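You operate a simulated robot arm through the tools that you are given. There is no shell and no other tool.

The job below is to be done with a simulated robot arm. You get a single attempt, and the scene is never put back.

Task
Wind the red and green guides to their markers with the black knob and put their levers down again.
Fine: one lever up at a time; the belts stay stopped.
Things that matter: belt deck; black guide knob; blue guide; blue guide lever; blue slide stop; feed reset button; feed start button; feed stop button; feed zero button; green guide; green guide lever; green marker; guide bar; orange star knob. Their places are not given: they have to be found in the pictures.

The check looks at the end state, three seconds after you hand in, the way a careful person would. Anything else that was tipped, shoved, dropped, spilled or broken makes it a failure.

Robot
A 6-joint arm with a fingered hand, fixed in place. Base frame: the origin is on the floor under the middle of its stand, x ahead of it, y to its left, z up. Units: mm, degrees, N and s.
With the tool pointing down near the work surface it reaches from about 440 to 920 mm from the base axis. Its first joint turns from -166.0 to 166.0 degrees. Payload 5 kg.
Tool frame: the origin (TCP) lies between the finger pads and is the grasp point; the fingertips stand 36 mm ahead of it; z points along the fingers, y is the line along which they close. The gripper opens to 120 mm; its body begins 42 mm behind the TCP. The gripper is a hand of 4 fingers: y runs from the thumb to the fingers, the wrist lies at [-19, -123, -211] in the tool frame, and closing takes about 1.5 s.
Orientation is that of the tool frame in the base frame, as [roll, pitch, yaw] about the fixed x, y, z axes, in that order (R = Rz(yaw) Ry(pitch) Rx(roll)). With the fingers straight down and the wrist toward the robot, the tool's x, y and z point along [0, 1, 0], [1, 0, 0] and [0, 0, -1] of the base frame.

Tools
- The arm moves only by the tool servo_tool. Its argument "series" is a list that holds one entry, the list of rows, each a list of 6 numbers: the shift along the tool's x, y, z in mm, then the turn, a rotation vector about the tool's x, y, z in degrees. In form: [[[x, y, z, ax, ay, az], ...]]. A call has 1 to 20 rows; each row is the pose to reach, as a shift and turn from the pose commanded when the call began, along the tool's axes at that moment. "grip" is the opening, from 0 (shut) to 1 (fully open), set as the call begins (left out, the last holds). Each row takes 0.2 s and may step no farther than 50 mm and 8.6 degrees from the row before; otherwise, or with a gripper value out of range, the whole call is refused. Where a pose cannot be reached the arm comes as near as it can. A force on the tool above 40 N (or 10 N above the force at the start of the call, whichever is more), or a blocked arm, ends the call early, and 0.2 s more pass. The fingers move at their own pace (about 45 mm/s each) and stop on an object; they squeeze with about 30 N. The grip force told is the motor's: it shows also when the fingers shut on nothing. Time passes only in rows, and 0.2 s behind the last, so rows that repeat a pose let the fingers close. It gives the time, the measured TCP pose, the force on the tool (base axes), the opening and the grip force at its end, in the units of the frame above (readings bear some noise), with the torque about the TCP (base axes, N m) and any sound that the robot's microphone picked up.
- Cameras (640 x 400 px; columns grow to the right, rows downward): "scene" is fixed at [220.8, 499.5, 1632.5]; the picture's right is [-0.97, -0.25, 0.00], its down [-0.08, 0.31, -0.95] and it looks along [0.24, -0.92, -0.32] (base axes); focal length 323 px, centre (320, 200). "wrist" rides on the gripper at [73, -101, -142] in the tool frame; the picture's right is [-0.79, 0.29, -0.54], its down [-0.56, -0.70, 0.44] and it looks along [-0.25, 0.65, 0.71] (tool axes); focal length 280 px, centre (320, 200).
- grab_frame(camera): a new picture of that camera. The clock stands still meanwhile.
- move_column(by): slides the trunk up (or, below 0, down) by that many mm; the arm rides with it, the base frame stays. It gives what a move gives, with no picture.
- finger_targets(index, middle, ring, thumb_bend, thumb_turn): sets how far each is bent, from 0 (flat) to 100 (curled in); at 30 the hand is open as for a grip, at 70 the pads meet at the TCP. One left out holds its place. A second passes; each finger stops where it meets its share of the squeeze, and holds until it gets a number again. A gripper value or a shape takes the hand back. It gives what a move gives, with no picture; readings hold the bend of each and the force on the fingers (four entries, about 0 where the hand has none), thumb and palm. thumb_turn goes from beside the hand (0) to across from the fingers (100), as for a grip.
- hand_shape(shape): the hand has 4 fingers and takes this shape, open, in about a second: jaw (thumb against the fingers, like two jaws); tri (thumb and two fingers); tip (a fingertip pinch); poke (one finger out to press); point (the index stretched); flat (the hand flat); cup (the hand cupped); fist (a fist). The gripper value then closes the fingers along that shape, each until it touches; the sizes above hold for jaw. It gives what a move gives, with no picture.
- pixel_to_xyz(camera, pixels): for up to 12 pixels [column, row] of the newest picture of that camera ("zoom" is the newest enlarged one), the place [x, y, z] in the base frame of the surface seen there, good to about 2 mm. The clock stands still meanwhile.
- inspect(camera, box): a new picture of the part [left, top, right, bottom] of that camera's present view, enlarged. The clock stands still meanwhile.
- hand_in(): hands the job in; it is judged then, once.

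Leave the gripper open and the arm clear of the work at the hand-in unless told otherwise.

The tools are called after ">>>" as a command line: name --argument value ..., lists and objects as JSON in quotes. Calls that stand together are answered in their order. servo_tool: Moves the arm, as the interface text tells. Its arguments: {"type":"object","properties":{"series":{"type":"array","items":{"type":"array","items":{"type":"array","items":{"type":"number"}}}},"grip":{"type":"number"}},"required":["series"]} The other tools are called the same way: move_column (by) moves the trunk up or down; hand_shape (shape) gives the hand a shape; finger_targets (index, middle, ring, thumb_bend, thumb_turn) moves the fingers one by one; grab_frame (camera) takes a picture; pixel_to_xyz (camera, pixels) gives the place of the surface under pixels of a picture; inspect (camera, box) takes an enlarged picture of a part of a camera's view; hand_in () hands the job in.

At the start:

```text
time_s: 0.0
tcp_pos: [120.8, -703.9, 1398.6]
orientation: [-179.9, -0.1, 90.0]
force: [-1.2, 0.4, 0.0]
moment: [0.04, -0.01, 0.03]
width: 119.5
grasp_force: 0.1
shape: jaw
bend: [30.0, 30.0, 30.0, 30.0, 98.0]
finger forces: [0.0, 0.0, 0.0, 0.0, 0.0, 0.0]
trunk travel left (down, up): [-775.0, 65.0]
```

scene: 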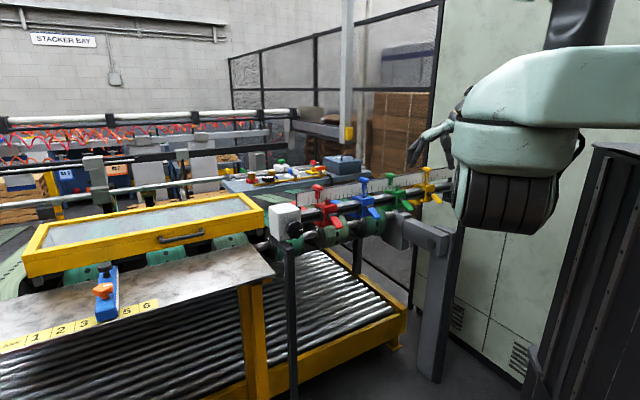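
wrist: 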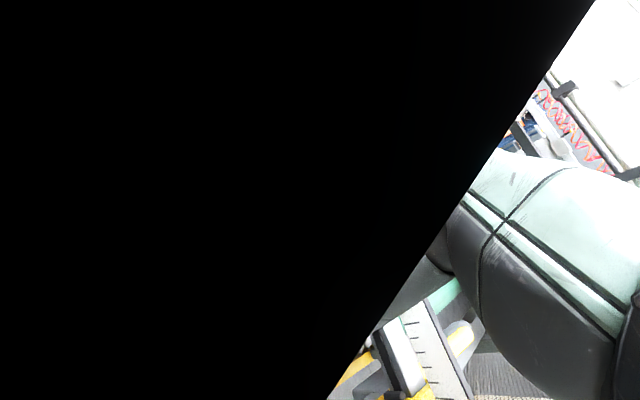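

I see a guide bar with red, blue, green and yellow parts near pixel (350,200) in the scene picture. I'll enlarge that area first.

>>> inspect --camera "scene" --box '[240, 140, 480, 290]'

>>> inspect --camera "scene" --box '[260, 160, 380, 235]'

>>> inspect --camera "scene" --box '[340, 150, 460, 225]'

```text
2.67 times, centred on (360, 215) of scene
```

zoom: 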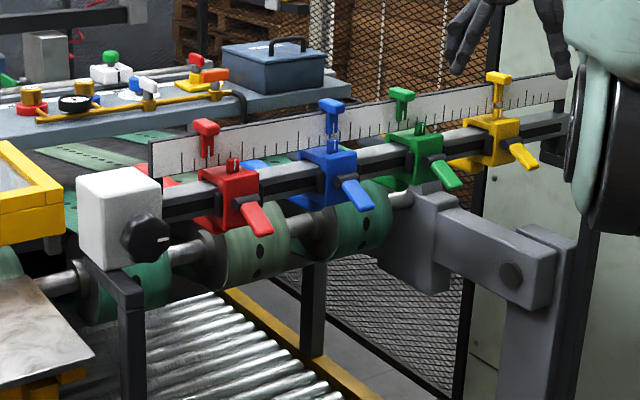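

```text
5.33 times, centred on (320, 198) of scene
```

zoom: 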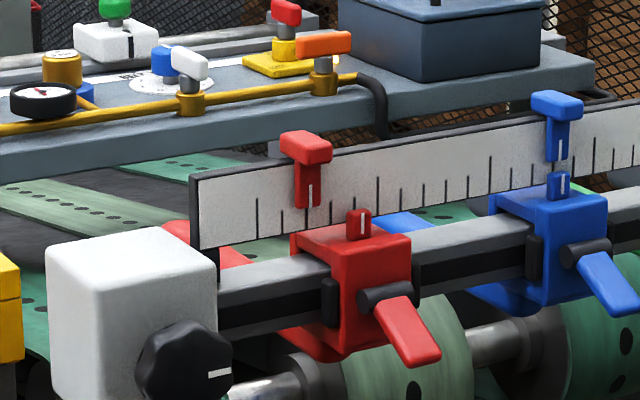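

```text
5.33 times, centred on (400, 188) of scene
```

zoom: 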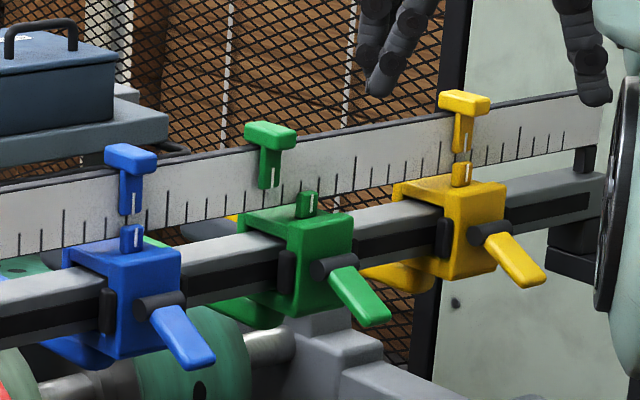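

The guides are red, blue, green and yellow, all with levers hanging down toward the camera, and the black knob sits at the white box. Next I'll measure places in this newest zoom (340-460 x 150-225).

>>> pixel_to_xyz --camera "zoom" --pixels '[[308, 200], [270, 180], [270, 130], [345, 215], [320, 268], [345, 275], [385, 315], [290, 240], [463, 175], [462, 140], [130, 238], [128, 205]]'

>>> inspect --camera "scene" --box '[260, 170, 356, 230]'

```text
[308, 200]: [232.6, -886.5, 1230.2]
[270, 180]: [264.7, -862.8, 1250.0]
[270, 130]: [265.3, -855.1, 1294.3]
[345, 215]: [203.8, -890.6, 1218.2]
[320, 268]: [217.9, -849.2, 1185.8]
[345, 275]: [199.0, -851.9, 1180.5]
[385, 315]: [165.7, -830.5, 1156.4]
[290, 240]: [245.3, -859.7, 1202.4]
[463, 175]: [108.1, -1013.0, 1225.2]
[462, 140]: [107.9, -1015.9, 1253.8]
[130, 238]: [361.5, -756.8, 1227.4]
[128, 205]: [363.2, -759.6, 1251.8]
```

```text
6.67 times, centred on (308, 200) of scene
```

zoom: 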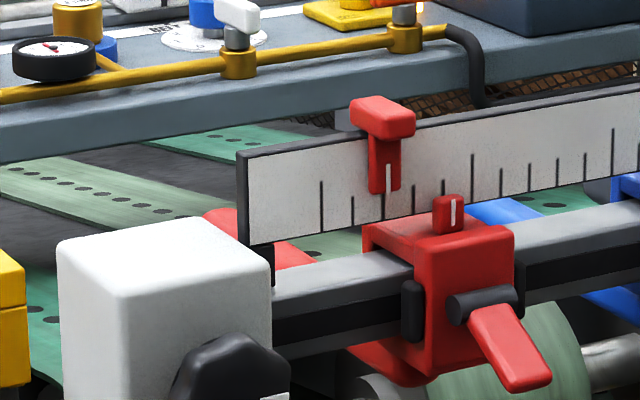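

The bar appears to run at 45° in the base frame. I'll measure the red guide, its marker and pointer, the white box and the knob in the newest zoom (260-356 x 170-230).

>>> pixel_to_xyz --camera "zoom" --pixels '[[453, 215], [388, 180], [385, 110], [470, 245], [470, 300], [500, 300], [525, 375], [410, 310], [160, 270], [230, 370], [260, 250], [300, 285]]'

>>> inspect --camera "scene" --box '[256, 190, 352, 250]'

```text
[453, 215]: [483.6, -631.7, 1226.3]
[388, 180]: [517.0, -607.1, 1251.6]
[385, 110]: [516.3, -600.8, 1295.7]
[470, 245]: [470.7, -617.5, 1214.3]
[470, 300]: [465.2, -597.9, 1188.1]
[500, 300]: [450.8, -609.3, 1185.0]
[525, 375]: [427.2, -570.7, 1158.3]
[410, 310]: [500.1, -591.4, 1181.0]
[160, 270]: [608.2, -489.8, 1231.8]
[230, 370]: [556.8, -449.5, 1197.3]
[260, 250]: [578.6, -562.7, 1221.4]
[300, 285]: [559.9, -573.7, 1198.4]
```

```text
6.67 times, centred on (304, 220) of scene
```

zoom: 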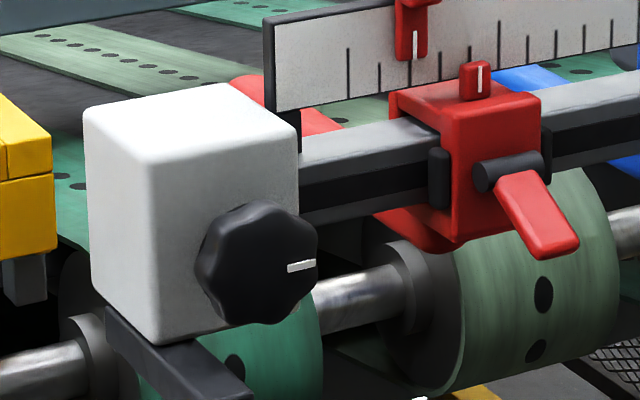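

>>> pixel_to_xyz --camera "zoom" --pixels '[[255, 265], [300, 266], [225, 265], [256, 235], [256, 300], [202, 265], [316, 260], [170, 260], [270, 180], [150, 165], [295, 135], [85, 110]]'

>>> pixel_to_xyz --camera "zoom" --pixels '[[485, 178], [500, 178], [525, 165], [540, 215], [560, 250], [437, 180], [500, 120], [480, 75], [416, 50], [548, 145], [515, 225], [575, 235]]'

```text
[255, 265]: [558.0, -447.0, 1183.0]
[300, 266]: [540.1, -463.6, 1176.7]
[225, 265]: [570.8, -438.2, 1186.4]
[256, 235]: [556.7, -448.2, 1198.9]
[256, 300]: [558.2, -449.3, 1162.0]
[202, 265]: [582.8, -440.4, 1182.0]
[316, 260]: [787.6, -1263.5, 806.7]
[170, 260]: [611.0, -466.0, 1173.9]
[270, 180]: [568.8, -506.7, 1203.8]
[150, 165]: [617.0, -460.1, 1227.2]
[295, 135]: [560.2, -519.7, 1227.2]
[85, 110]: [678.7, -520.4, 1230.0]
```

```text
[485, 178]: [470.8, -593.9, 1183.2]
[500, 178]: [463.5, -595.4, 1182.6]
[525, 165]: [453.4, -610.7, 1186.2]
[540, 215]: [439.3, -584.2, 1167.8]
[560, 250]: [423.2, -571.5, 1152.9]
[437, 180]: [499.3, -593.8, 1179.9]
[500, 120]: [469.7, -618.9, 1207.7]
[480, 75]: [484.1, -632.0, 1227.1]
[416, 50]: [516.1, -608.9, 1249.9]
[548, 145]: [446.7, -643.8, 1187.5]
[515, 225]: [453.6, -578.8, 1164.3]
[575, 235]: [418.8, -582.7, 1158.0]
```

The bar runs along s=(1,1)/√2 in the base frame, levers and knob face the robot along (-1,1)/√2. Red needs about 40 mm and green about 40 mm of travel toward the knob. Next I'll look at the hand itself and the surroundings.

>>> inspect --camera "scene" --box '[380, 50, 620, 200]'

>>> inspect --camera "scene" --box '[280, 190, 440, 290]'

>>> grab_frame --camera "wrist"

```text
2.67 times, centred on (500, 125) of scene
```

zoom: 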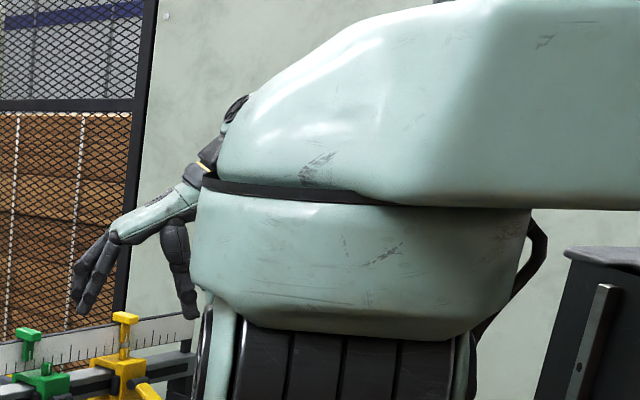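

```text
4.00 times, centred on (360, 240) of scene
```

zoom: 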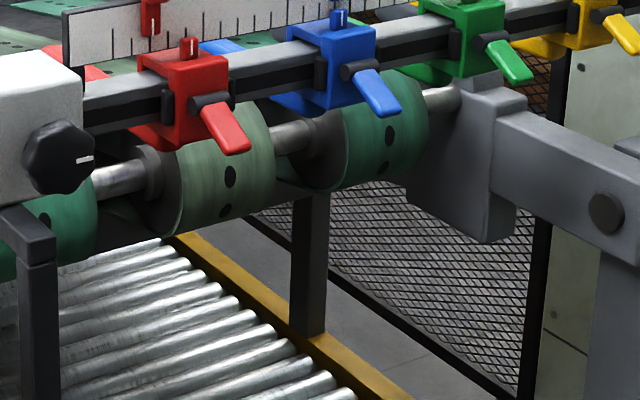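

```text
taken
```

wrist: 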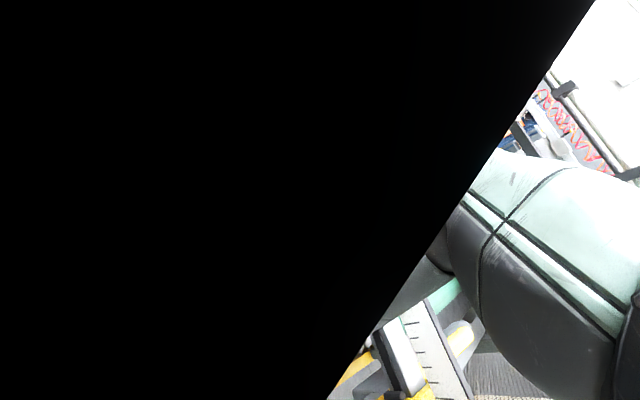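

I'll measure obstacles: the pulleys and shaft under the levers and the grey bracket (newest zoom 280-440 x 190-290).

>>> pixel_to_xyz --camera "zoom" --pixels '[[250, 180], [225, 120], [215, 175], [400, 130], [385, 165], [350, 135], [440, 97], [490, 85], [510, 100], [570, 140], [610, 210], [120, 180]]'

>>> pixel_to_xyz --camera "zoom" --pixels '[[235, 150], [225, 110], [380, 110], [370, 80], [520, 78], [505, 50], [630, 45], [300, 135], [500, 160], [480, 140], [640, 180], [25, 225]]'

```text
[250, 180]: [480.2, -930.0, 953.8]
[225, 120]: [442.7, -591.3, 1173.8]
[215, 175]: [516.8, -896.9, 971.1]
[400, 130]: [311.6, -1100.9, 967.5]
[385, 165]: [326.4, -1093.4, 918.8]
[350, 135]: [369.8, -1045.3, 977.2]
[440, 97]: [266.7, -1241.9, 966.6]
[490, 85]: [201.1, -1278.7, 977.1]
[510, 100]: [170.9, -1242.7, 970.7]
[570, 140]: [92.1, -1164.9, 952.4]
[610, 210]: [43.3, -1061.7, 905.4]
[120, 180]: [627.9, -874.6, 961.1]
```

```text
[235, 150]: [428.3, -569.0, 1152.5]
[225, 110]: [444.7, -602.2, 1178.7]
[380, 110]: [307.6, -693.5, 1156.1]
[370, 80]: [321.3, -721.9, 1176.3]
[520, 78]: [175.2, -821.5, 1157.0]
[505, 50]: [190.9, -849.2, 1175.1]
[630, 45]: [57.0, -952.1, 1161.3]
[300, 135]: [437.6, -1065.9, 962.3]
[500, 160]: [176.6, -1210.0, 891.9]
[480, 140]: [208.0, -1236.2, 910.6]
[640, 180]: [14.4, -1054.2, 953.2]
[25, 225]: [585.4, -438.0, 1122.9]
```

The pulleys and grey bracket lie well behind and below (z<980), so the space in front of the bar is free. Now a close look at the knob around scene pixel (294,228) and the levers.

>>> inspect --camera "scene" --box '[276, 214, 316, 244]'

>>> pixel_to_xyz --camera "zoom" --pixels '[[320, 200], [250, 200], [350, 200], [400, 200], [300, 120], [300, 280], [200, 200], [150, 200], [300, 330], [420, 150], [380, 120], [250, 130]]'

```text
13.33 times, centred on (296, 229) of scene
```

zoom: 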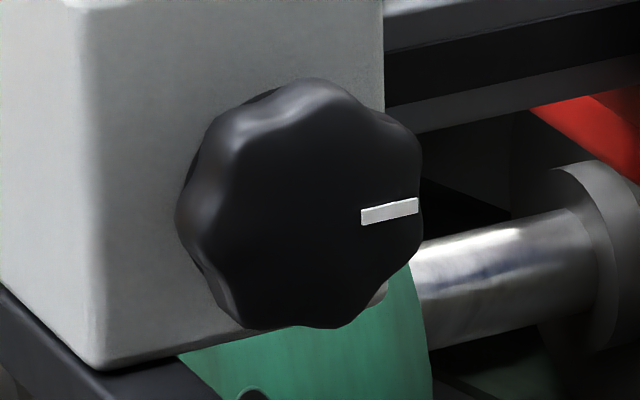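

```text
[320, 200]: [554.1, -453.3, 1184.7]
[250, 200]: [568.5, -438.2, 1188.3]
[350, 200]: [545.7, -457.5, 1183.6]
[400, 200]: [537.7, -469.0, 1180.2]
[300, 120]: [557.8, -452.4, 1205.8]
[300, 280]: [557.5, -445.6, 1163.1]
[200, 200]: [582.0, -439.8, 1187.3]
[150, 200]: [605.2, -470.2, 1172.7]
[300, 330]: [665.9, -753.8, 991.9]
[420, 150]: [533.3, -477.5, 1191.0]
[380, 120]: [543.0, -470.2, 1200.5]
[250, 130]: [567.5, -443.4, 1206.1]
```

The knob face centre is near (552,-452,1182), about 62 mm across, facing the robot. Next I'll measure the obstacles beside it: yellow-framed window, table edge, leg.

>>> grab_frame --camera "scene"

>>> pixel_to_xyz --camera "scene" --pixels '[[262, 200], [258, 225], [270, 272], [235, 285], [245, 300], [200, 270], [290, 260], [284, 246], [297, 253], [105, 290], [106, 270], [160, 300]]'

>>> pixel_to_xyz --camera "scene" --pixels '[[25, 270], [180, 237], [290, 390], [250, 390], [390, 310], [410, 235], [440, 260], [435, 370], [360, 240], [600, 200], [545, 380], [480, 300]]'

```text
taken
```

scene: 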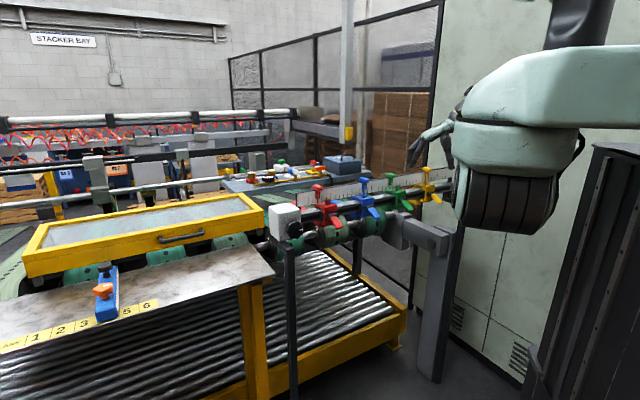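

```text
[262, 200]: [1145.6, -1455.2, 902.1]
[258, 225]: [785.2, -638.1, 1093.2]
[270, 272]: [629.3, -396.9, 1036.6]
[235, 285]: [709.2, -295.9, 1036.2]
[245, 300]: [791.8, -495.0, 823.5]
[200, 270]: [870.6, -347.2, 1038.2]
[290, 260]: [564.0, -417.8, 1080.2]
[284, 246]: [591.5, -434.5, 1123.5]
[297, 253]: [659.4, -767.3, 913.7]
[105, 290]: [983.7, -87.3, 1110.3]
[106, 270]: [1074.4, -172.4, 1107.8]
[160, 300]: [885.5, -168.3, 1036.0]
```

```text
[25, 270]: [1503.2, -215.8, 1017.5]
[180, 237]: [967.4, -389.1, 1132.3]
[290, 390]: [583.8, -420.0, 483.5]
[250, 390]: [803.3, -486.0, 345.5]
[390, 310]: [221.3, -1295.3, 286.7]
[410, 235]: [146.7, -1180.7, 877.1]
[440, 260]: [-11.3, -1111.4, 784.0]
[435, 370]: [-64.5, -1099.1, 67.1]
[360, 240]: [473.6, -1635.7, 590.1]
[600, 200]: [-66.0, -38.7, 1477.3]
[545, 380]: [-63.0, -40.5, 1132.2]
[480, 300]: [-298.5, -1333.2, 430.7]
```

Space in front of the bar is free (d<690 along (1,-1)/√2) except the leg below the knob box. I'll first yaw the hand 45° so that its y axis points at the bar, in place.

>>> servo_tool --series '[[[0, 0, 0, 0, 0, 7.5], [0, 0, 0, 0, 0, 15], [0, 0, 0, 0, 0, 22.5], [0, 0, 0, 0, 0, 30], [0, 0, 0, 0, 0, 37.5], [0, 0, 0, 0, 0, 45]]]'

```text
time_s: 1.4
tcp_pos: [121.1, -705.1, 1399.0]
orientation: [-179.9, 0.0, 44.9]
force: [-0.1, 0.4, 0.2]
moment: [0.02, 0.04, 0.04]
width: 119.8
grasp_force: 0.0
shape: jaw
bend: [30.0, 30.0, 30.0, 30.0, 98.0]
finger forces: [0.0, 0.0, 0.1, 0.0, 0.0, 0.0]
trunk travel left (down, up): [-775.0, 65.0]
```

Yaw worked. Now I'll pitch the hand up by 90° about tool x so that the fingers point at the bar, staying at d≈583.

>>> servo_tool --series '[[[0, -5, 0, -7.5, 0, 0], [0, -10, 0, -15, 0, 0], [0, -15, 0, -22.5, 0, 0], [0, -20, 0, -30, 0, 0], [0, -25, 0, -37.5, 0, 0], [0, -30, 0, -45, 0, 0], [0, -30, 0, -52.5, 0, 0], [0, -30, 0, -60, 0, 0], [0, -30, 0, -67.5, 0, 0], [0, -30, 0, -75, 0, 0], [0, -30, 0, -82.5, 0, 0], [0, -30, 0, -90, 0, 0]]]'

>>> grab_frame --camera "scene"

>>> grab_frame --camera "wrist"

```text
time_s: 4.0
tcp_pos: [100.6, -684.9, 1398.2]
orientation: [90.0, 0.0, 45.0]
force: [-0.3, 1.3, -0.7]
moment: [0.01, 0.04, 0.0]
width: 119.9
grasp_force: 0.1
shape: jaw
bend: [30.0, 30.0, 30.0, 30.0, 98.0]
finger forces: [0.1, 0.1, 0.0, 0.0, 0.0, 0.0]
trunk travel left (down, up): [-775.0, 65.0]
```

```text
taken
```

scene: 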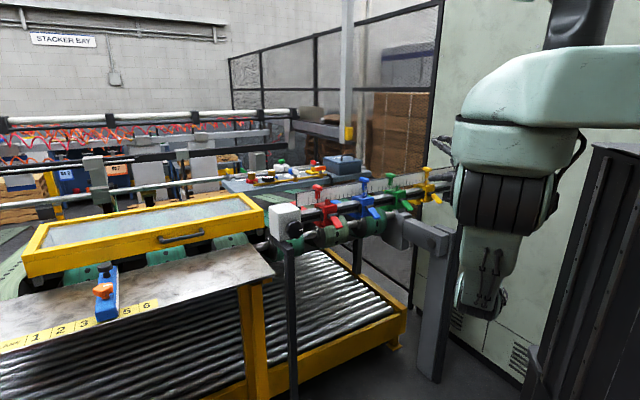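

```text
taken
```

wrist: 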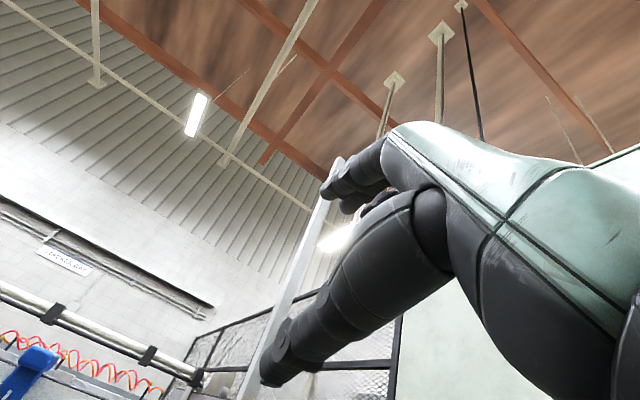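

The horizontal pose is reached. I'll check where the arm's lower parts are, before lowering the trunk.

>>> inspect --camera "scene" --box '[400, 100, 600, 330]'

>>> pixel_to_xyz --camera "scene" --pixels '[[485, 310], [500, 290], [460, 290], [490, 240], [500, 180], [470, 130], [440, 145], [560, 80], [585, 20], [520, 100], [455, 220], [545, 210]]'

```text
1.74 times, centred on (500, 215) of scene
```

zoom: 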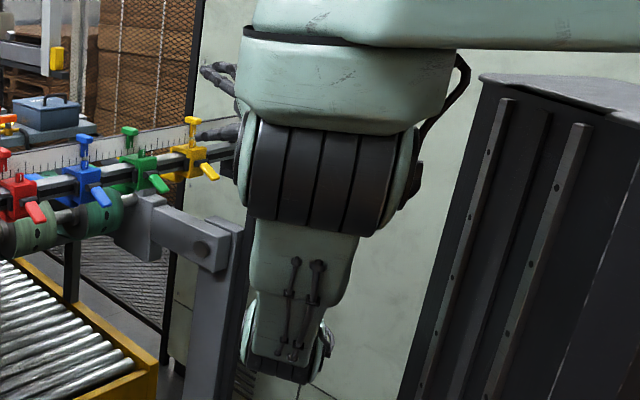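

```text
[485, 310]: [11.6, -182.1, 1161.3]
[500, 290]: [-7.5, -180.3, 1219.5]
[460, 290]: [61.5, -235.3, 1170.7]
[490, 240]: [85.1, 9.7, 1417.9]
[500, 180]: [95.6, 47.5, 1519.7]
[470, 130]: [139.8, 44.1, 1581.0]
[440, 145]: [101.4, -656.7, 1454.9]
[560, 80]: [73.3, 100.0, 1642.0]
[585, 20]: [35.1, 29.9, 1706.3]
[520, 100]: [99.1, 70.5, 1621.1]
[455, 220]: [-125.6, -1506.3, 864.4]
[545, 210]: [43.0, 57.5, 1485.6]
```

The elbow hangs at about (10,-180,1160), clear of everything. I'll lower the trunk by 200 mm so the hand comes to bar height, still well in front of the bar.

>>> move_column --by -200

>>> grab_frame --camera "wrist"

>>> inspect --camera "scene" --box '[340, 120, 580, 270]'

```text
time_s: 6.2
tcp_pos: [100.0, -684.5, 1199.9]
orientation: [90.1, 0.0, 45.0]
force: [-0.4, -0.2, 0.6]
moment: [0.0, 0.0, -0.02]
width: 119.9
grasp_force: 0.1
shape: jaw
bend: [30.0, 30.0, 30.0, 30.0, 98.0]
finger forces: [0.1, 0.0, 0.0, 0.0, 0.1, 0.0]
trunk travel left (down, up): [-575.0, 265.0]
```

```text
taken
```

wrist: 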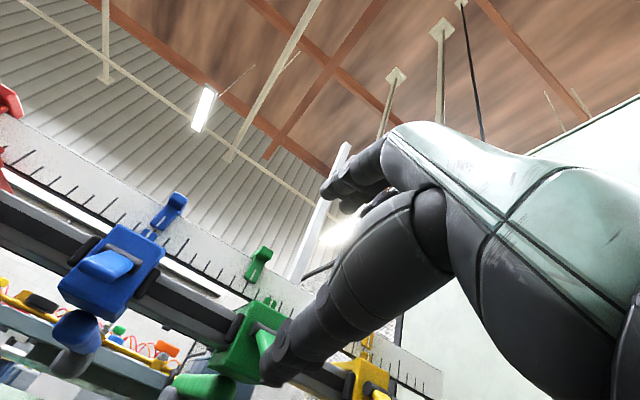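

```text
2.67 times, centred on (460, 195) of scene
```

zoom: 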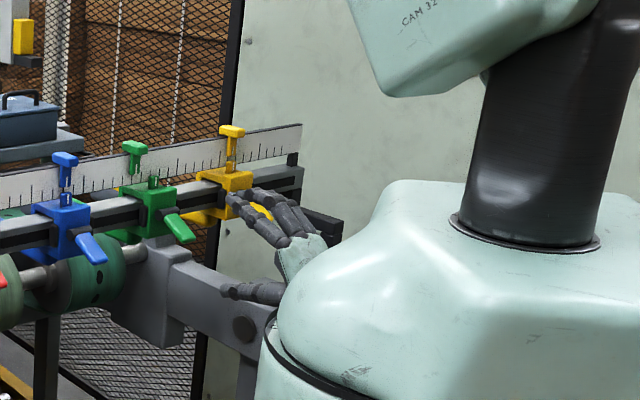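

The hand is now visible: fingers above, thumb below. I'll measure where the thumb tip and fingertips are in the base frame from the wrist picture.

>>> pixel_to_xyz --camera "wrist" --pixels '[[275, 372], [290, 345], [330, 310], [370, 260], [430, 225], [335, 185], [350, 205], [328, 190], [360, 170], [385, 150]]'

>>> pixel_to_xyz --camera "zoom" --pixels '[[232, 200], [240, 195], [262, 197], [265, 225], [228, 290], [250, 290], [275, 290], [300, 250], [280, 200]]'

```text
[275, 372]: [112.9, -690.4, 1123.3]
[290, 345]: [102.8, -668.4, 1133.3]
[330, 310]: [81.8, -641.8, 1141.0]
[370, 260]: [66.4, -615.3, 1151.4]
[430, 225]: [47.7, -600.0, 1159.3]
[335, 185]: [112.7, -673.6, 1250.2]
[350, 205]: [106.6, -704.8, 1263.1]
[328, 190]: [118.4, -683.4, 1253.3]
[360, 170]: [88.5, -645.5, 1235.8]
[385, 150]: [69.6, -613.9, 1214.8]
```

```text
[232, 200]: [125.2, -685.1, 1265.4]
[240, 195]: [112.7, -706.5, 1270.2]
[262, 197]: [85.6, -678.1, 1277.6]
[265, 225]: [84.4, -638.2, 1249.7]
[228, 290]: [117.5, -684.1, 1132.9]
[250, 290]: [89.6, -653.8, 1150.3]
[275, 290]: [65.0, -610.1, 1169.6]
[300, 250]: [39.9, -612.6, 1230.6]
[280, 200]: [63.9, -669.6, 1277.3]
```

Thumb pad is about 63 mm below the TCP with its tip about 18 mm ahead of it. The red lever's tip is at (428,-569,1152), i.e. s≈-102, d≈702. I'll slide sideways to stand in front of the red lever at d≈600, thumb lower than the lever.

>>> servo_tool --series '[[[44, -2, 6, 0, 0, 0], [88, -4, 12, 0, 0, 0], [132, -6, 18, 0, 0, 0], [176, -8, 24, 0, 0, 0], [220, -8, 30, 0, 0, 0], [264, -10, 36, 0, 0, 0], [308, -10, 42, 0, 0, 0]]]'

>>> grab_frame --camera "wrist"

>>> inspect --camera "scene" --box '[260, 150, 420, 250]'

```text
time_s: 7.8
tcp_pos: [347.5, -493.4, 1186.8]
orientation: [90.1, 0.0, 44.9]
force: [-0.6, 0.0, 0.1]
moment: [-0.01, 0.03, -0.02]
width: 119.8
grasp_force: 0.1
shape: jaw
bend: [30.0, 30.0, 30.0, 30.0, 98.0]
finger forces: [0.0, 0.0, 0.0, 0.0, 0.0, 0.0]
trunk travel left (down, up): [-575.0, 265.0]
```

```text
taken
```

wrist: 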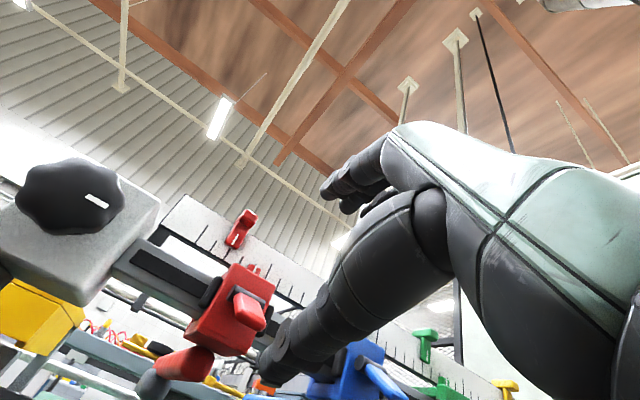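

```text
4.00 times, centred on (340, 200) of scene
```

zoom: 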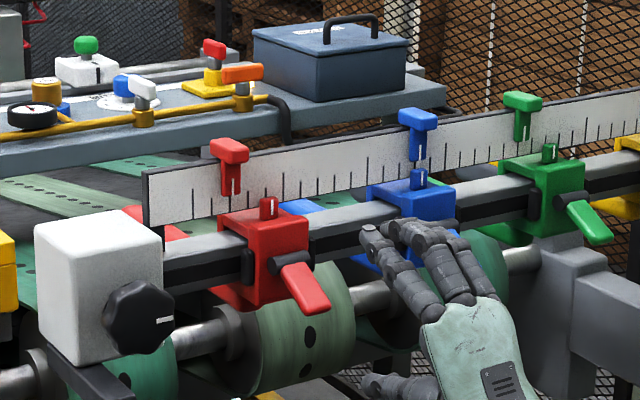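

The view is good; the red lever is at wrist pixel (250,305), zoom (305,290). I'll measure its tip edges precisely.

>>> pixel_to_xyz --camera "wrist" --pixels '[[240, 305], [262, 320], [255, 310], [245, 295], [258, 325], [240, 320], [265, 295]]'

>>> pixel_to_xyz --camera "zoom" --pixels '[[290, 270], [300, 285], [312, 300], [328, 300], [318, 310], [305, 308], [280, 265], [300, 262], [375, 235], [368, 385], [400, 385]]'

>>> inspect --camera "wrist" --box '[140, 190, 380, 400]'

```text
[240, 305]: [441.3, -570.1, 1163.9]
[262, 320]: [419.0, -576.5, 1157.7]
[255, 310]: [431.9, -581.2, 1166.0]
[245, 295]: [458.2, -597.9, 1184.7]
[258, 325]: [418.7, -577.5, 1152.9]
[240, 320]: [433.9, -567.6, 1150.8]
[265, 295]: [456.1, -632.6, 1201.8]
```

```text
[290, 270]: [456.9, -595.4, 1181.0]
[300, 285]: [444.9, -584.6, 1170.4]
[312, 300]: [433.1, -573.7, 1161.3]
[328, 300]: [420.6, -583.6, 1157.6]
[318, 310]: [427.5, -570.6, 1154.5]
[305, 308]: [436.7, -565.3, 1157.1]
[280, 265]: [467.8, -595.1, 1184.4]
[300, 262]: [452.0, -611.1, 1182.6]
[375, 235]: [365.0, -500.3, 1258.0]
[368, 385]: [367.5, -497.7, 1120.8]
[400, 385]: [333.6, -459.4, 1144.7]
```

```text
1.90 times, centred on (260, 295) of wrist
```

zoom: 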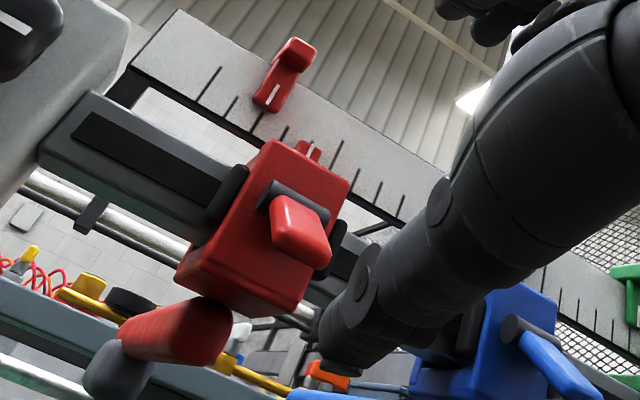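

The lever tip spans s≈-91…-114, d≈704-708, underside z≈1149. The thumb top is at about z 1124, so I'll go 105 mm forward underneath it.

>>> servo_tool --series '[[[0, 0, 35, 0, 0, 0], [0, 0, 70, 0, 0, 0], [0, 0, 90, 0, 0, 0], [0, 0, 105, 0, 0, 0]]]'

>>> inspect --camera "scene" --box '[280, 160, 400, 235]'

>>> inspect --camera "wrist" --box '[140, 190, 380, 400]'

```text
time_s: 8.8
tcp_pos: [420.9, -569.6, 1189.3]
orientation: [90.2, 0.0, 45.0]
force: [-0.6, -0.1, -1.0]
moment: [0.0, -0.02, 0.03]
width: 119.3
grasp_force: 0.1
shape: jaw
bend: [30.0, 30.0, 30.0, 30.0, 98.0]
finger forces: [0.0, 0.0, 0.0, 0.1, 0.0, 0.0]
trunk travel left (down, up): [-575.0, 265.0]
```

```text
5.33 times, centred on (340, 198) of scene
```

zoom: 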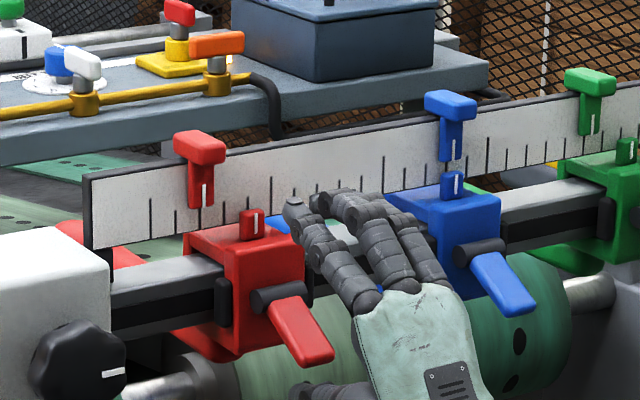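

```text
1.90 times, centred on (260, 295) of wrist
```

zoom: 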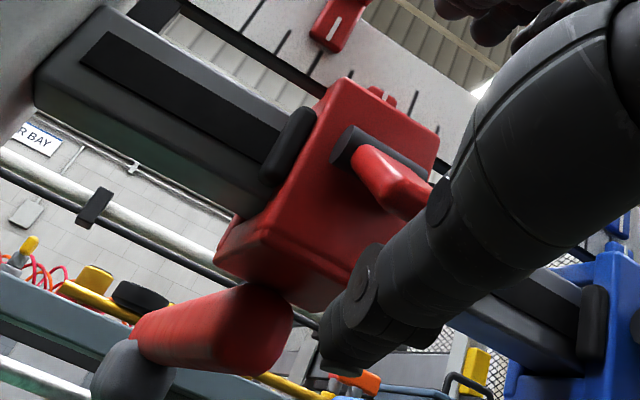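

The thumb sits below the lever tip. I'll raise it gently along an arc around the pivot to bring the lever about to horizontal.

>>> servo_tool --series '[[[0, 12, 0, 0, 0, 0], [0, 22, 0, 0, 0, 0], [0, 30, -2, 0, 0, 0], [0, 38, -5, 0, 0, 0], [0, 46, -7, 0, 0, 0], [0, 53, -9, 0, 0, 0]]]'

>>> inspect --camera "scene" --box '[280, 160, 400, 235]'

>>> inspect --camera "wrist" --box '[140, 190, 380, 400]'

```text
time_s: 10.2
tcp_pos: [415.2, -563.0, 1242.3]
orientation: [90.2, -0.1, 45.0]
force: [1.0, 0.2, -0.8]
moment: [-0.01, -0.03, 0.0]
width: 119.7
grasp_force: 0.2
shape: jaw
bend: [30.0, 30.0, 30.0, 29.0, 97.0]
finger forces: [0.0, 0.0, 0.0, 0.0, 0.3, 0.0]
trunk travel left (down, up): [-575.0, 265.0]
```

```text
5.33 times, centred on (340, 198) of scene
```

zoom: 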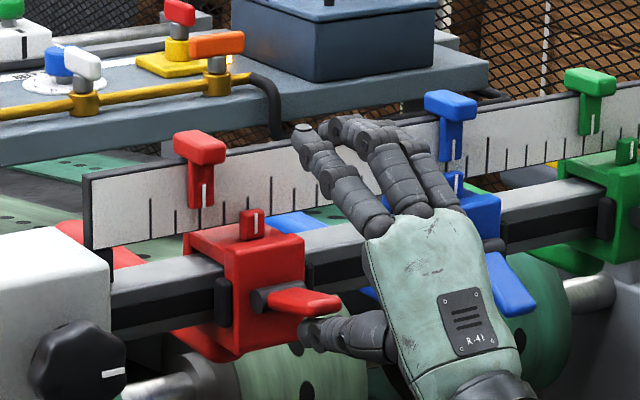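

```text
1.90 times, centred on (260, 295) of wrist
```

zoom: 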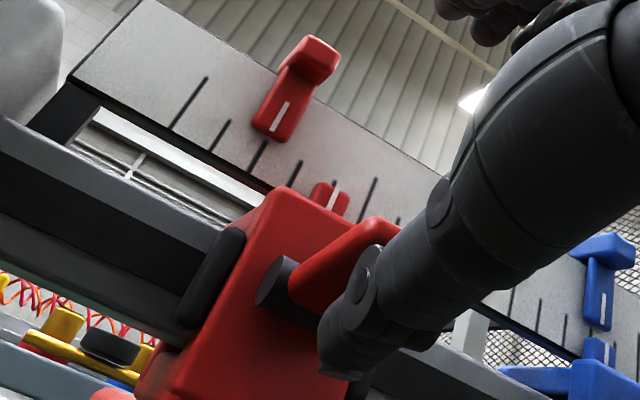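

It works: the lever is about horizontal with almost no force. I'll continue the arc upward to about 60°.

>>> servo_tool --series '[[[0, 7, 0, 0, 0, 0], [0, 13, 0, 0, 0, 0], [0, 19, 1, 0, 0, 0], [0, 25, 3, 0, 0, 0], [0, 31, 6, 0, 0, 0], [0, 36, 9.5, 0, 0, 0], [0, 41, 14, 0, 0, 0], [0, 45, 19, 0, 0, 0]]]'

>>> inspect --camera "scene" --box '[280, 160, 400, 235]'

>>> inspect --camera "wrist" --box '[140, 190, 380, 400]'

```text
time_s: 11.8
tcp_pos: [421.6, -572.4, 1279.9]
orientation: [90.4, -0.1, 45.0]
force: [-22.3, 25.4, -17.0]
moment: [1.76, 1.66, 0.12]
width: 120.1
grasp_force: 0.0
shape: jaw
bend: [30.0, 30.0, 30.0, 12.0, 96.0]
finger forces: [0.0, 0.0, 0.0, 0.1, 34.7, 0.1]
trunk travel left (down, up): [-575.0, 265.0]
stopped in row 8: the force on the tool passed its limit at 43 N (the readings are from after the stop); the commanded pose is now the measured one
```

```text
5.33 times, centred on (340, 198) of scene
```

zoom: 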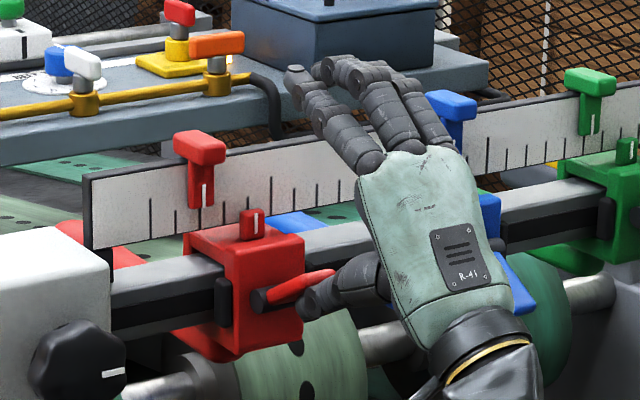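

```text
1.90 times, centred on (260, 295) of wrist
```

zoom: 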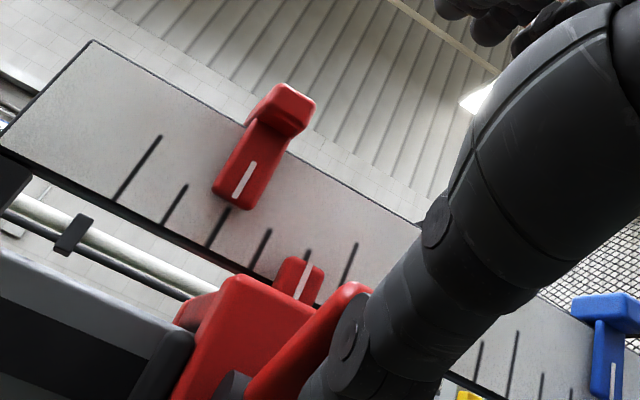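

The lever seems to have met its upper stop at about +30-35° (43 N on the thumb). I'll back off downward a little and then away, and see whether it stays up.

>>> servo_tool --series '[[[0, -6, -3, 0, 0, 0], [0, -12, -8, 0, 0, 0], [0, -16, -30, 0, 0, 0], [0, -16, -70, 0, 0, 0], [0, -16, -100, 0, 0, 0]]]'

>>> inspect --camera "scene" --box '[280, 160, 400, 235]'

>>> grab_frame --camera "wrist"

```text
time_s: 13.1
tcp_pos: [352.9, -503.1, 1267.0]
orientation: [90.3, -0.1, 45.0]
force: [0.1, -0.6, -0.2]
moment: [0.0, -0.01, 0.01]
width: 119.8
grasp_force: 0.1
shape: jaw
bend: [30.0, 30.0, 30.0, 30.0, 97.0]
finger forces: [0.0, 0.0, 0.1, 0.0, 0.0, 0.0]
trunk travel left (down, up): [-575.0, 265.0]
```

```text
5.33 times, centred on (340, 198) of scene
```

zoom: 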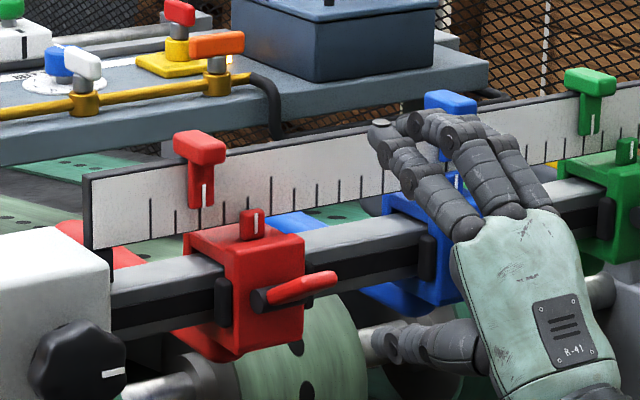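

```text
taken
```

wrist: 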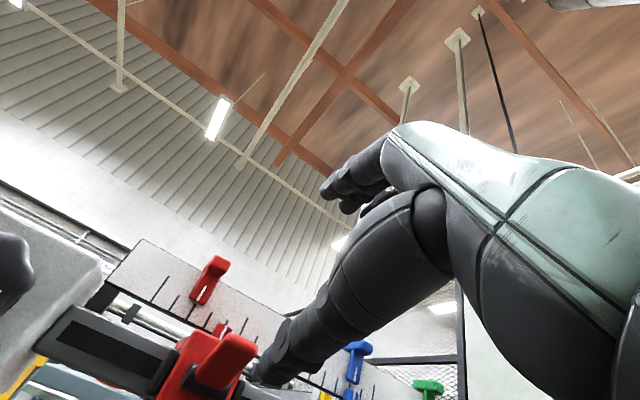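

The red lever stays up. Next I'll move to a stand-off in front of the knob (s≈71, z≈1182, d≈605).

>>> servo_tool --series '[[[44, 0, -5, 0, 0, 0], [88, 0, -5, 0, 0, 0], [132, -20, -5, 0, 0, 0], [165, -50, -5, 0, 0, 0], [177, -85, -5, 0, 0, 0]]]'

>>> pixel_to_xyz --camera "wrist" --pixels '[[215, 375]]'

>>> grab_frame --camera "wrist"

>>> inspect --camera "scene" --box '[240, 150, 400, 250]'

```text
time_s: 14.2
tcp_pos: [474.4, -374.8, 1186.2]
orientation: [90.4, 0.4, 45.0]
force: [-0.1, -0.3, 0.0]
moment: [0.05, 0.0, 0.02]
width: 120.3
grasp_force: 0.1
shape: jaw
bend: [30.0, 30.0, 30.0, 30.0, 98.0]
finger forces: [0.0, 0.0, 0.1, 0.0, 0.0, 0.0]
out of reach, approached as far as the arm can: row 5
trunk travel left (down, up): [-575.0, 265.0]
```

```text
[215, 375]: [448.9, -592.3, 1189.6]
```

```text
taken
```

wrist: 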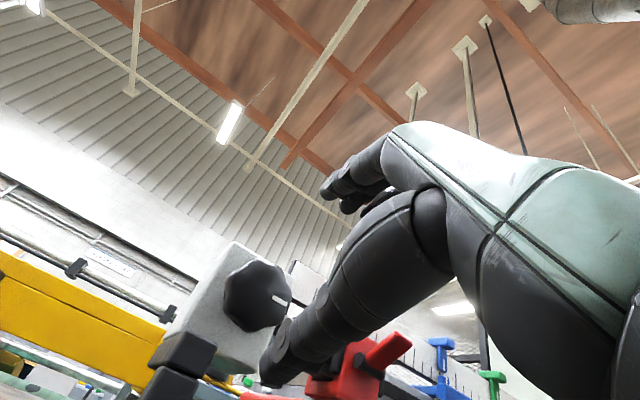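

```text
4.00 times, centred on (320, 200) of scene
```

zoom: 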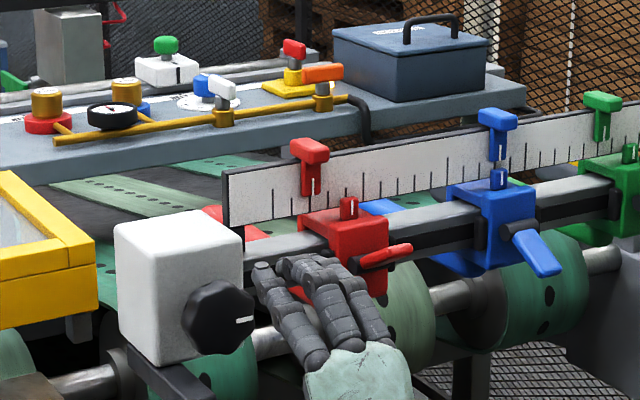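

The last row was at the edge of reach. I'll lower the trunk by 150 mm (hand free at d≈600) and then raise the hand with the arm to get a better wrist posture.

>>> move_column --by -150

>>> servo_tool --series '[[[0, 40, 0, 0, 0, 0], [0, 80, 0, 0, 0, 0], [0, 120, 0, 0, 0, 0], [0, 147, 0, 0, 0, 0]]]'

```text
time_s: 16.0
tcp_pos: [473.9, -375.0, 1037.0]
orientation: [90.4, 0.0, 45.1]
force: [0.4, 0.1, -1.1]
moment: [0.01, -0.01, 0.01]
width: 120.1
grasp_force: 0.1
shape: jaw
bend: [30.0, 30.0, 30.0, 30.0, 98.0]
finger forces: [0.0, 0.0, 0.1, 0.0, 0.1, 0.1]
trunk travel left (down, up): [-425.0, 415.0]
```

```text
time_s: 17.0
tcp_pos: [472.9, -376.1, 1183.8]
orientation: [90.4, 0.0, 45.1]
force: [-0.5, -0.5, 0.7]
moment: [0.0, 0.0, 0.0]
width: 120.1
grasp_force: 0.0
shape: jaw
bend: [30.0, 30.0, 30.0, 30.0, 98.0]
finger forces: [0.0, 0.0, 0.0, 0.0, 0.1, 0.0]
trunk travel left (down, up): [-425.0, 415.0]
```

Reached exactly. Now I'll test in free air how far the hand can roll about the finger axis: +88° first.

>>> servo_tool --series '[[[0, 0, 0, 0, 0, 8], [0, 0, 0, 0, 0, 16], [0, 0, 0, 0, 0, 24], [0, 0, 0, 0, 0, 32], [0, 0, 0, 0, 0, 40], [0, 0, 0, 0, 0, 48], [0, 0, 0, 0, 0, 56], [0, 0, 0, 0, 0, 64], [0, 0, 0, 0, 0, 72], [0, 0, 0, 0, 0, 80], [0, 0, 0, 0, 0, 88]]]'

>>> grab_frame --camera "scene"

>>> grab_frame --camera "wrist"

```text
time_s: 19.4
tcp_pos: [474.1, -375.3, 1182.7]
orientation: [102.5, -88.0, 32.5]
force: [-0.6, -1.4, 1.0]
moment: [0.03, -0.02, 0.02]
width: 119.9
grasp_force: 0.0
shape: jaw
bend: [30.0, 30.0, 30.0, 30.0, 98.0]
finger forces: [0.1, 0.1, 0.0, 0.0, 0.1, 0.1]
trunk travel left (down, up): [-425.0, 415.0]
```

```text
taken
```

scene: 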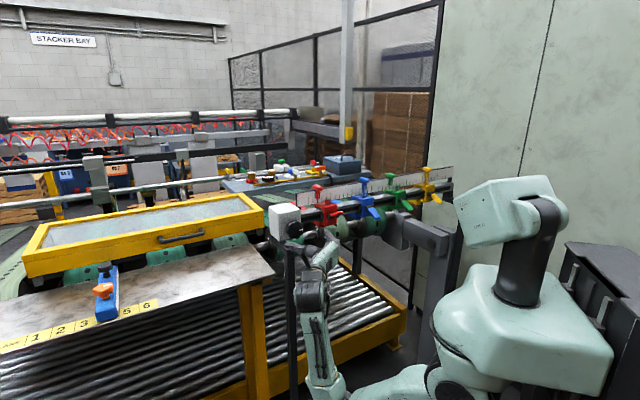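

```text
taken
```

wrist: 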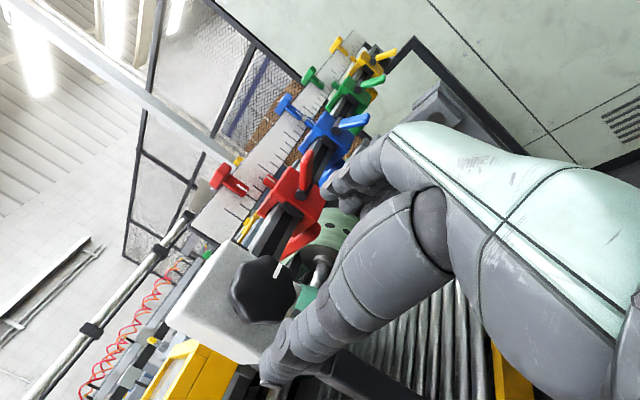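

+88° is fine, and the view is excellent. I'll test further, another +64°.

>>> servo_tool --series '[[[0, 0, 0, 0, 0, 8], [0, 0, 0, 0, 0, 16], [0, 0, 0, 0, 0, 24], [0, 0, 0, 0, 0, 32], [0, 0, 0, 0, 0, 40], [0, 0, 0, 0, 0, 48], [0, 0, 0, 0, 0, 56], [0, 0, 0, 0, 0, 64]]]'

>>> grab_frame --camera "scene"

>>> grab_frame --camera "wrist"

```text
time_s: 21.2
tcp_pos: [526.5, -407.7, 1139.4]
orientation: [-88.5, -28.7, -135.9]
force: [-0.5, -0.3, 0.7]
moment: [-0.02, 0.04, 0.01]
width: 119.9
grasp_force: 0.0
shape: jaw
bend: [30.0, 30.0, 30.0, 30.0, 98.0]
finger forces: [0.0, 0.0, 0.0, 0.0, 0.0, 0.1]
out of reach, approached as far as the arm can: row 6, 7, 8
trunk travel left (down, up): [-425.0, 415.0]
```

```text
taken
```

scene: 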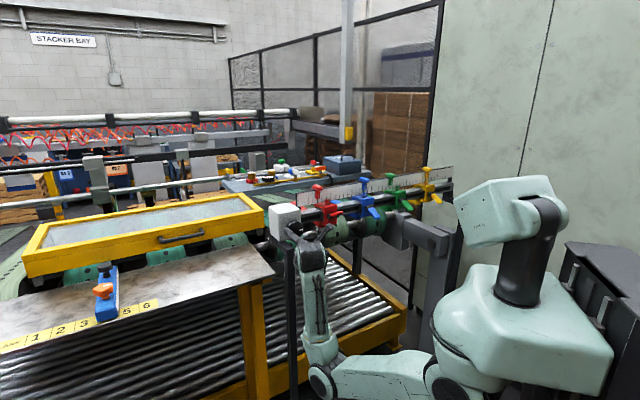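

```text
taken
```

wrist: 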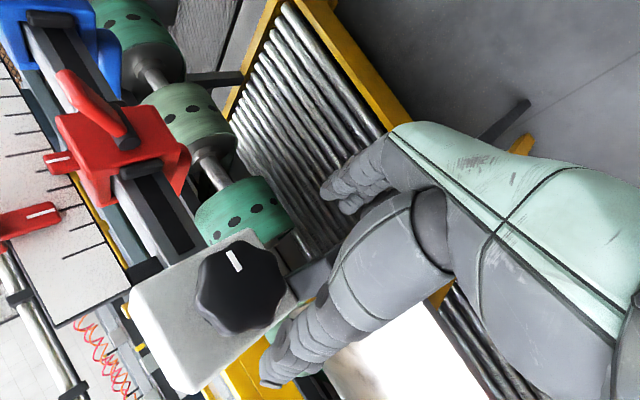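

+128° was about the limit at this distance (it drifted beyond). I'll go back to roll ≈111°, at the knob axis and d≈640, free of contact.

>>> servo_tool --series '[[[0, 0, -20, 0, 0, -8], [8, -8, -20, 0, 0, -16], [16, -16, -20, 0, 0, -24], [24, -24, -20, 0, 0, -32], [32, -31, -20, 0, 0, -40]]]'

```text
time_s: 22.4
tcp_pos: [501.2, -401.0, 1181.5]
orientation: [-90.8, -68.2, -134.1]
force: [-0.4, 0.4, 0.0]
moment: [-0.04, 0.06, -0.02]
width: 119.5
grasp_force: 0.1
shape: jaw
bend: [30.0, 30.0, 30.0, 30.0, 98.0]
finger forces: [0.1, 0.0, 0.0, 0.0, 0.1, 0.1]
trunk travel left (down, up): [-425.0, 415.0]
```

Now a free-air roll test at d≈638, from 111° up to about 151° again, in steps.

>>> servo_tool --series '[[[0, 0, 0, 0, 0, 8], [0, 0, 0, 0, 0, 16], [0, 0, 0, 0, 0, 24], [0, 0, 0, 0, 0, 32], [0, 0, 0, 0, 0, 40]]]'

```text
time_s: 23.6
tcp_pos: [534.7, -424.5, 1155.1]
orientation: [-89.3, -28.4, -135.3]
force: [-0.6, 0.0, -0.8]
moment: [0.01, 0.0, 0.01]
width: 119.7
grasp_force: 0.0
shape: jaw
bend: [30.0, 30.0, 30.0, 30.0, 98.0]
finger forces: [0.1, 0.1, 0.0, 0.1, 0.0, 0.0]
out of reach, approached as far as the arm can: row 4, 5
trunk travel left (down, up): [-425.0, 415.0]
```

Limit is about 135° here. Now I'll return and test the other side: roll back by 160° down to about -9°.

>>> servo_tool --series '[[[0, 0, -38, 0, 0, -8], [6, -6, -38, 0, 0, -16], [12, -12, -38, 0, 0, -24], [19, -20, -38, 0, 0, -32], [19, -20, -38, 0, 0, -40], [19, -20, -38, 0, 0, -48], [19, -20, -38, 0, 0, -56], [19, -20, -38, 0, 0, -64], [19, -20, -38, 0, 0, -72], [19, -20, -38, 0, 0, -80], [19, -20, -38, 0, 0, -88], [19, -20, -38, 0, 0, -96], [19, -20, -38, 0, 0, -104], [19, -20, -38, 0, 0, -112], [19, -20, -38, 0, 0, -120], [19, -20, -38, 0, 0, -128], [19, -20, -38, 0, 0, -136], [19, -20, -38, 0, 0, -144], [19, -20, -38, 0, 0, -152], [19, -20, -38, 0, 0, -160]]]'

>>> servo_tool --series '[[[0, 0, 0, 0, 0, -8], [0, 0, 0, 0, 0, -16], [0, 0, 0, 0, 0, -24], [0, 0, 0, 0, 0, -32], [0, 0, 0, 0, 0, -40], [0, 0, 0, 0, 0, -48], [0, 0, 0, 0, 0, -56], [0, 0, 0, 0, 0, -64], [0, 0, 0, 0, 0, -72], [0, 0, 0, 0, 0, -80]]]'

```text
time_s: 27.8
tcp_pos: [503.0, -404.1, 1181.9]
orientation: [90.3, 8.1, 45.3]
force: [0.0, -0.3, 0.4]
moment: [-0.01, 0.01, -0.02]
width: 119.9
grasp_force: 0.0
shape: jaw
bend: [30.0, 30.0, 30.0, 30.0, 98.0]
finger forces: [0.0, 0.0, 0.0, 0.0, 0.1, 0.0]
out of reach, approached as far as the arm can: row 1
trunk travel left (down, up): [-425.0, 415.0]
```

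```text
time_s: 30.0
tcp_pos: [502.5, -402.8, 1181.4]
orientation: [101.6, 88.2, 56.6]
force: [0.7, 0.2, 0.3]
moment: [-0.02, 0.0, -0.01]
width: 119.5
grasp_force: 0.0
shape: jaw
bend: [30.0, 30.0, 30.0, 30.0, 98.0]
finger forces: [0.1, 0.0, 0.1, 0.0, 0.0, 0.0]
trunk travel left (down, up): [-425.0, 415.0]
```

Roll -88° is fine too. Testing further to about -150°.

>>> servo_tool --series '[[[0, 0, 0, 0, 0, -8], [0, 0, 0, 0, 0, -16], [0, 0, 0, 0, 0, -24], [0, 0, 0, 0, 0, -32], [0, 0, 0, 0, 0, -40], [0, 0, 0, 0, 0, -48], [0, 0, 0, 0, 0, -56]]]'

>>> grab_frame --camera "scene"

>>> grab_frame --camera "wrist"

```text
time_s: 31.6
tcp_pos: [515.5, -420.6, 1165.0]
orientation: [-89.8, 39.5, -134.4]
force: [-22.2, 15.6, 6.2]
moment: [0.9, 0.92, 0.87]
width: 119.9
grasp_force: 0.0
shape: jaw
bend: [30.0, 30.0, 30.0, 30.0, 98.0]
finger forces: [27.0, 0.1, 0.0, 0.1, 0.0, 0.0]
out of reach, approached as far as the arm can: row 6, 7
trunk travel left (down, up): [-425.0, 415.0]
stopped in row 7: the force on the tool passed its limit at 57 N (the readings are from after the stop); the commanded pose is now the measured one
```

```text
taken
```

scene: 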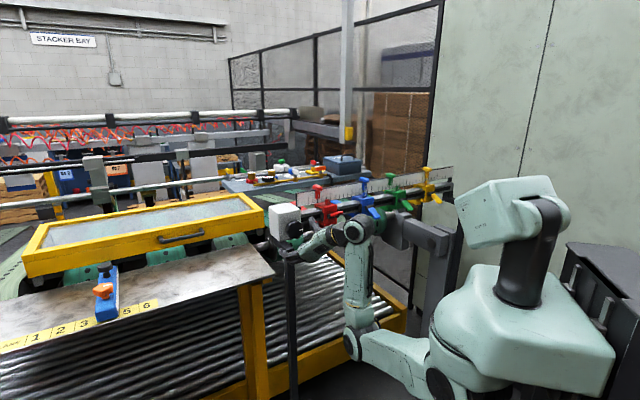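

```text
taken
```

wrist: 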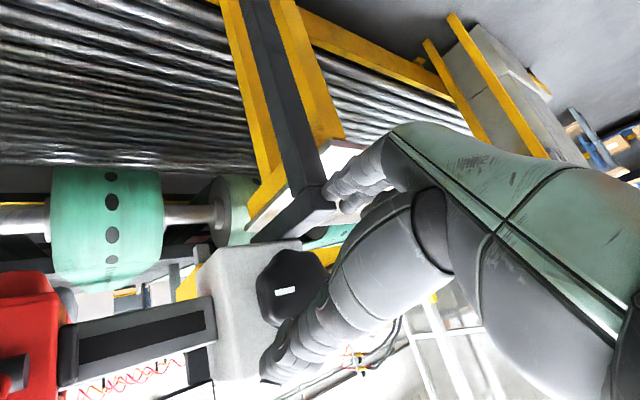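

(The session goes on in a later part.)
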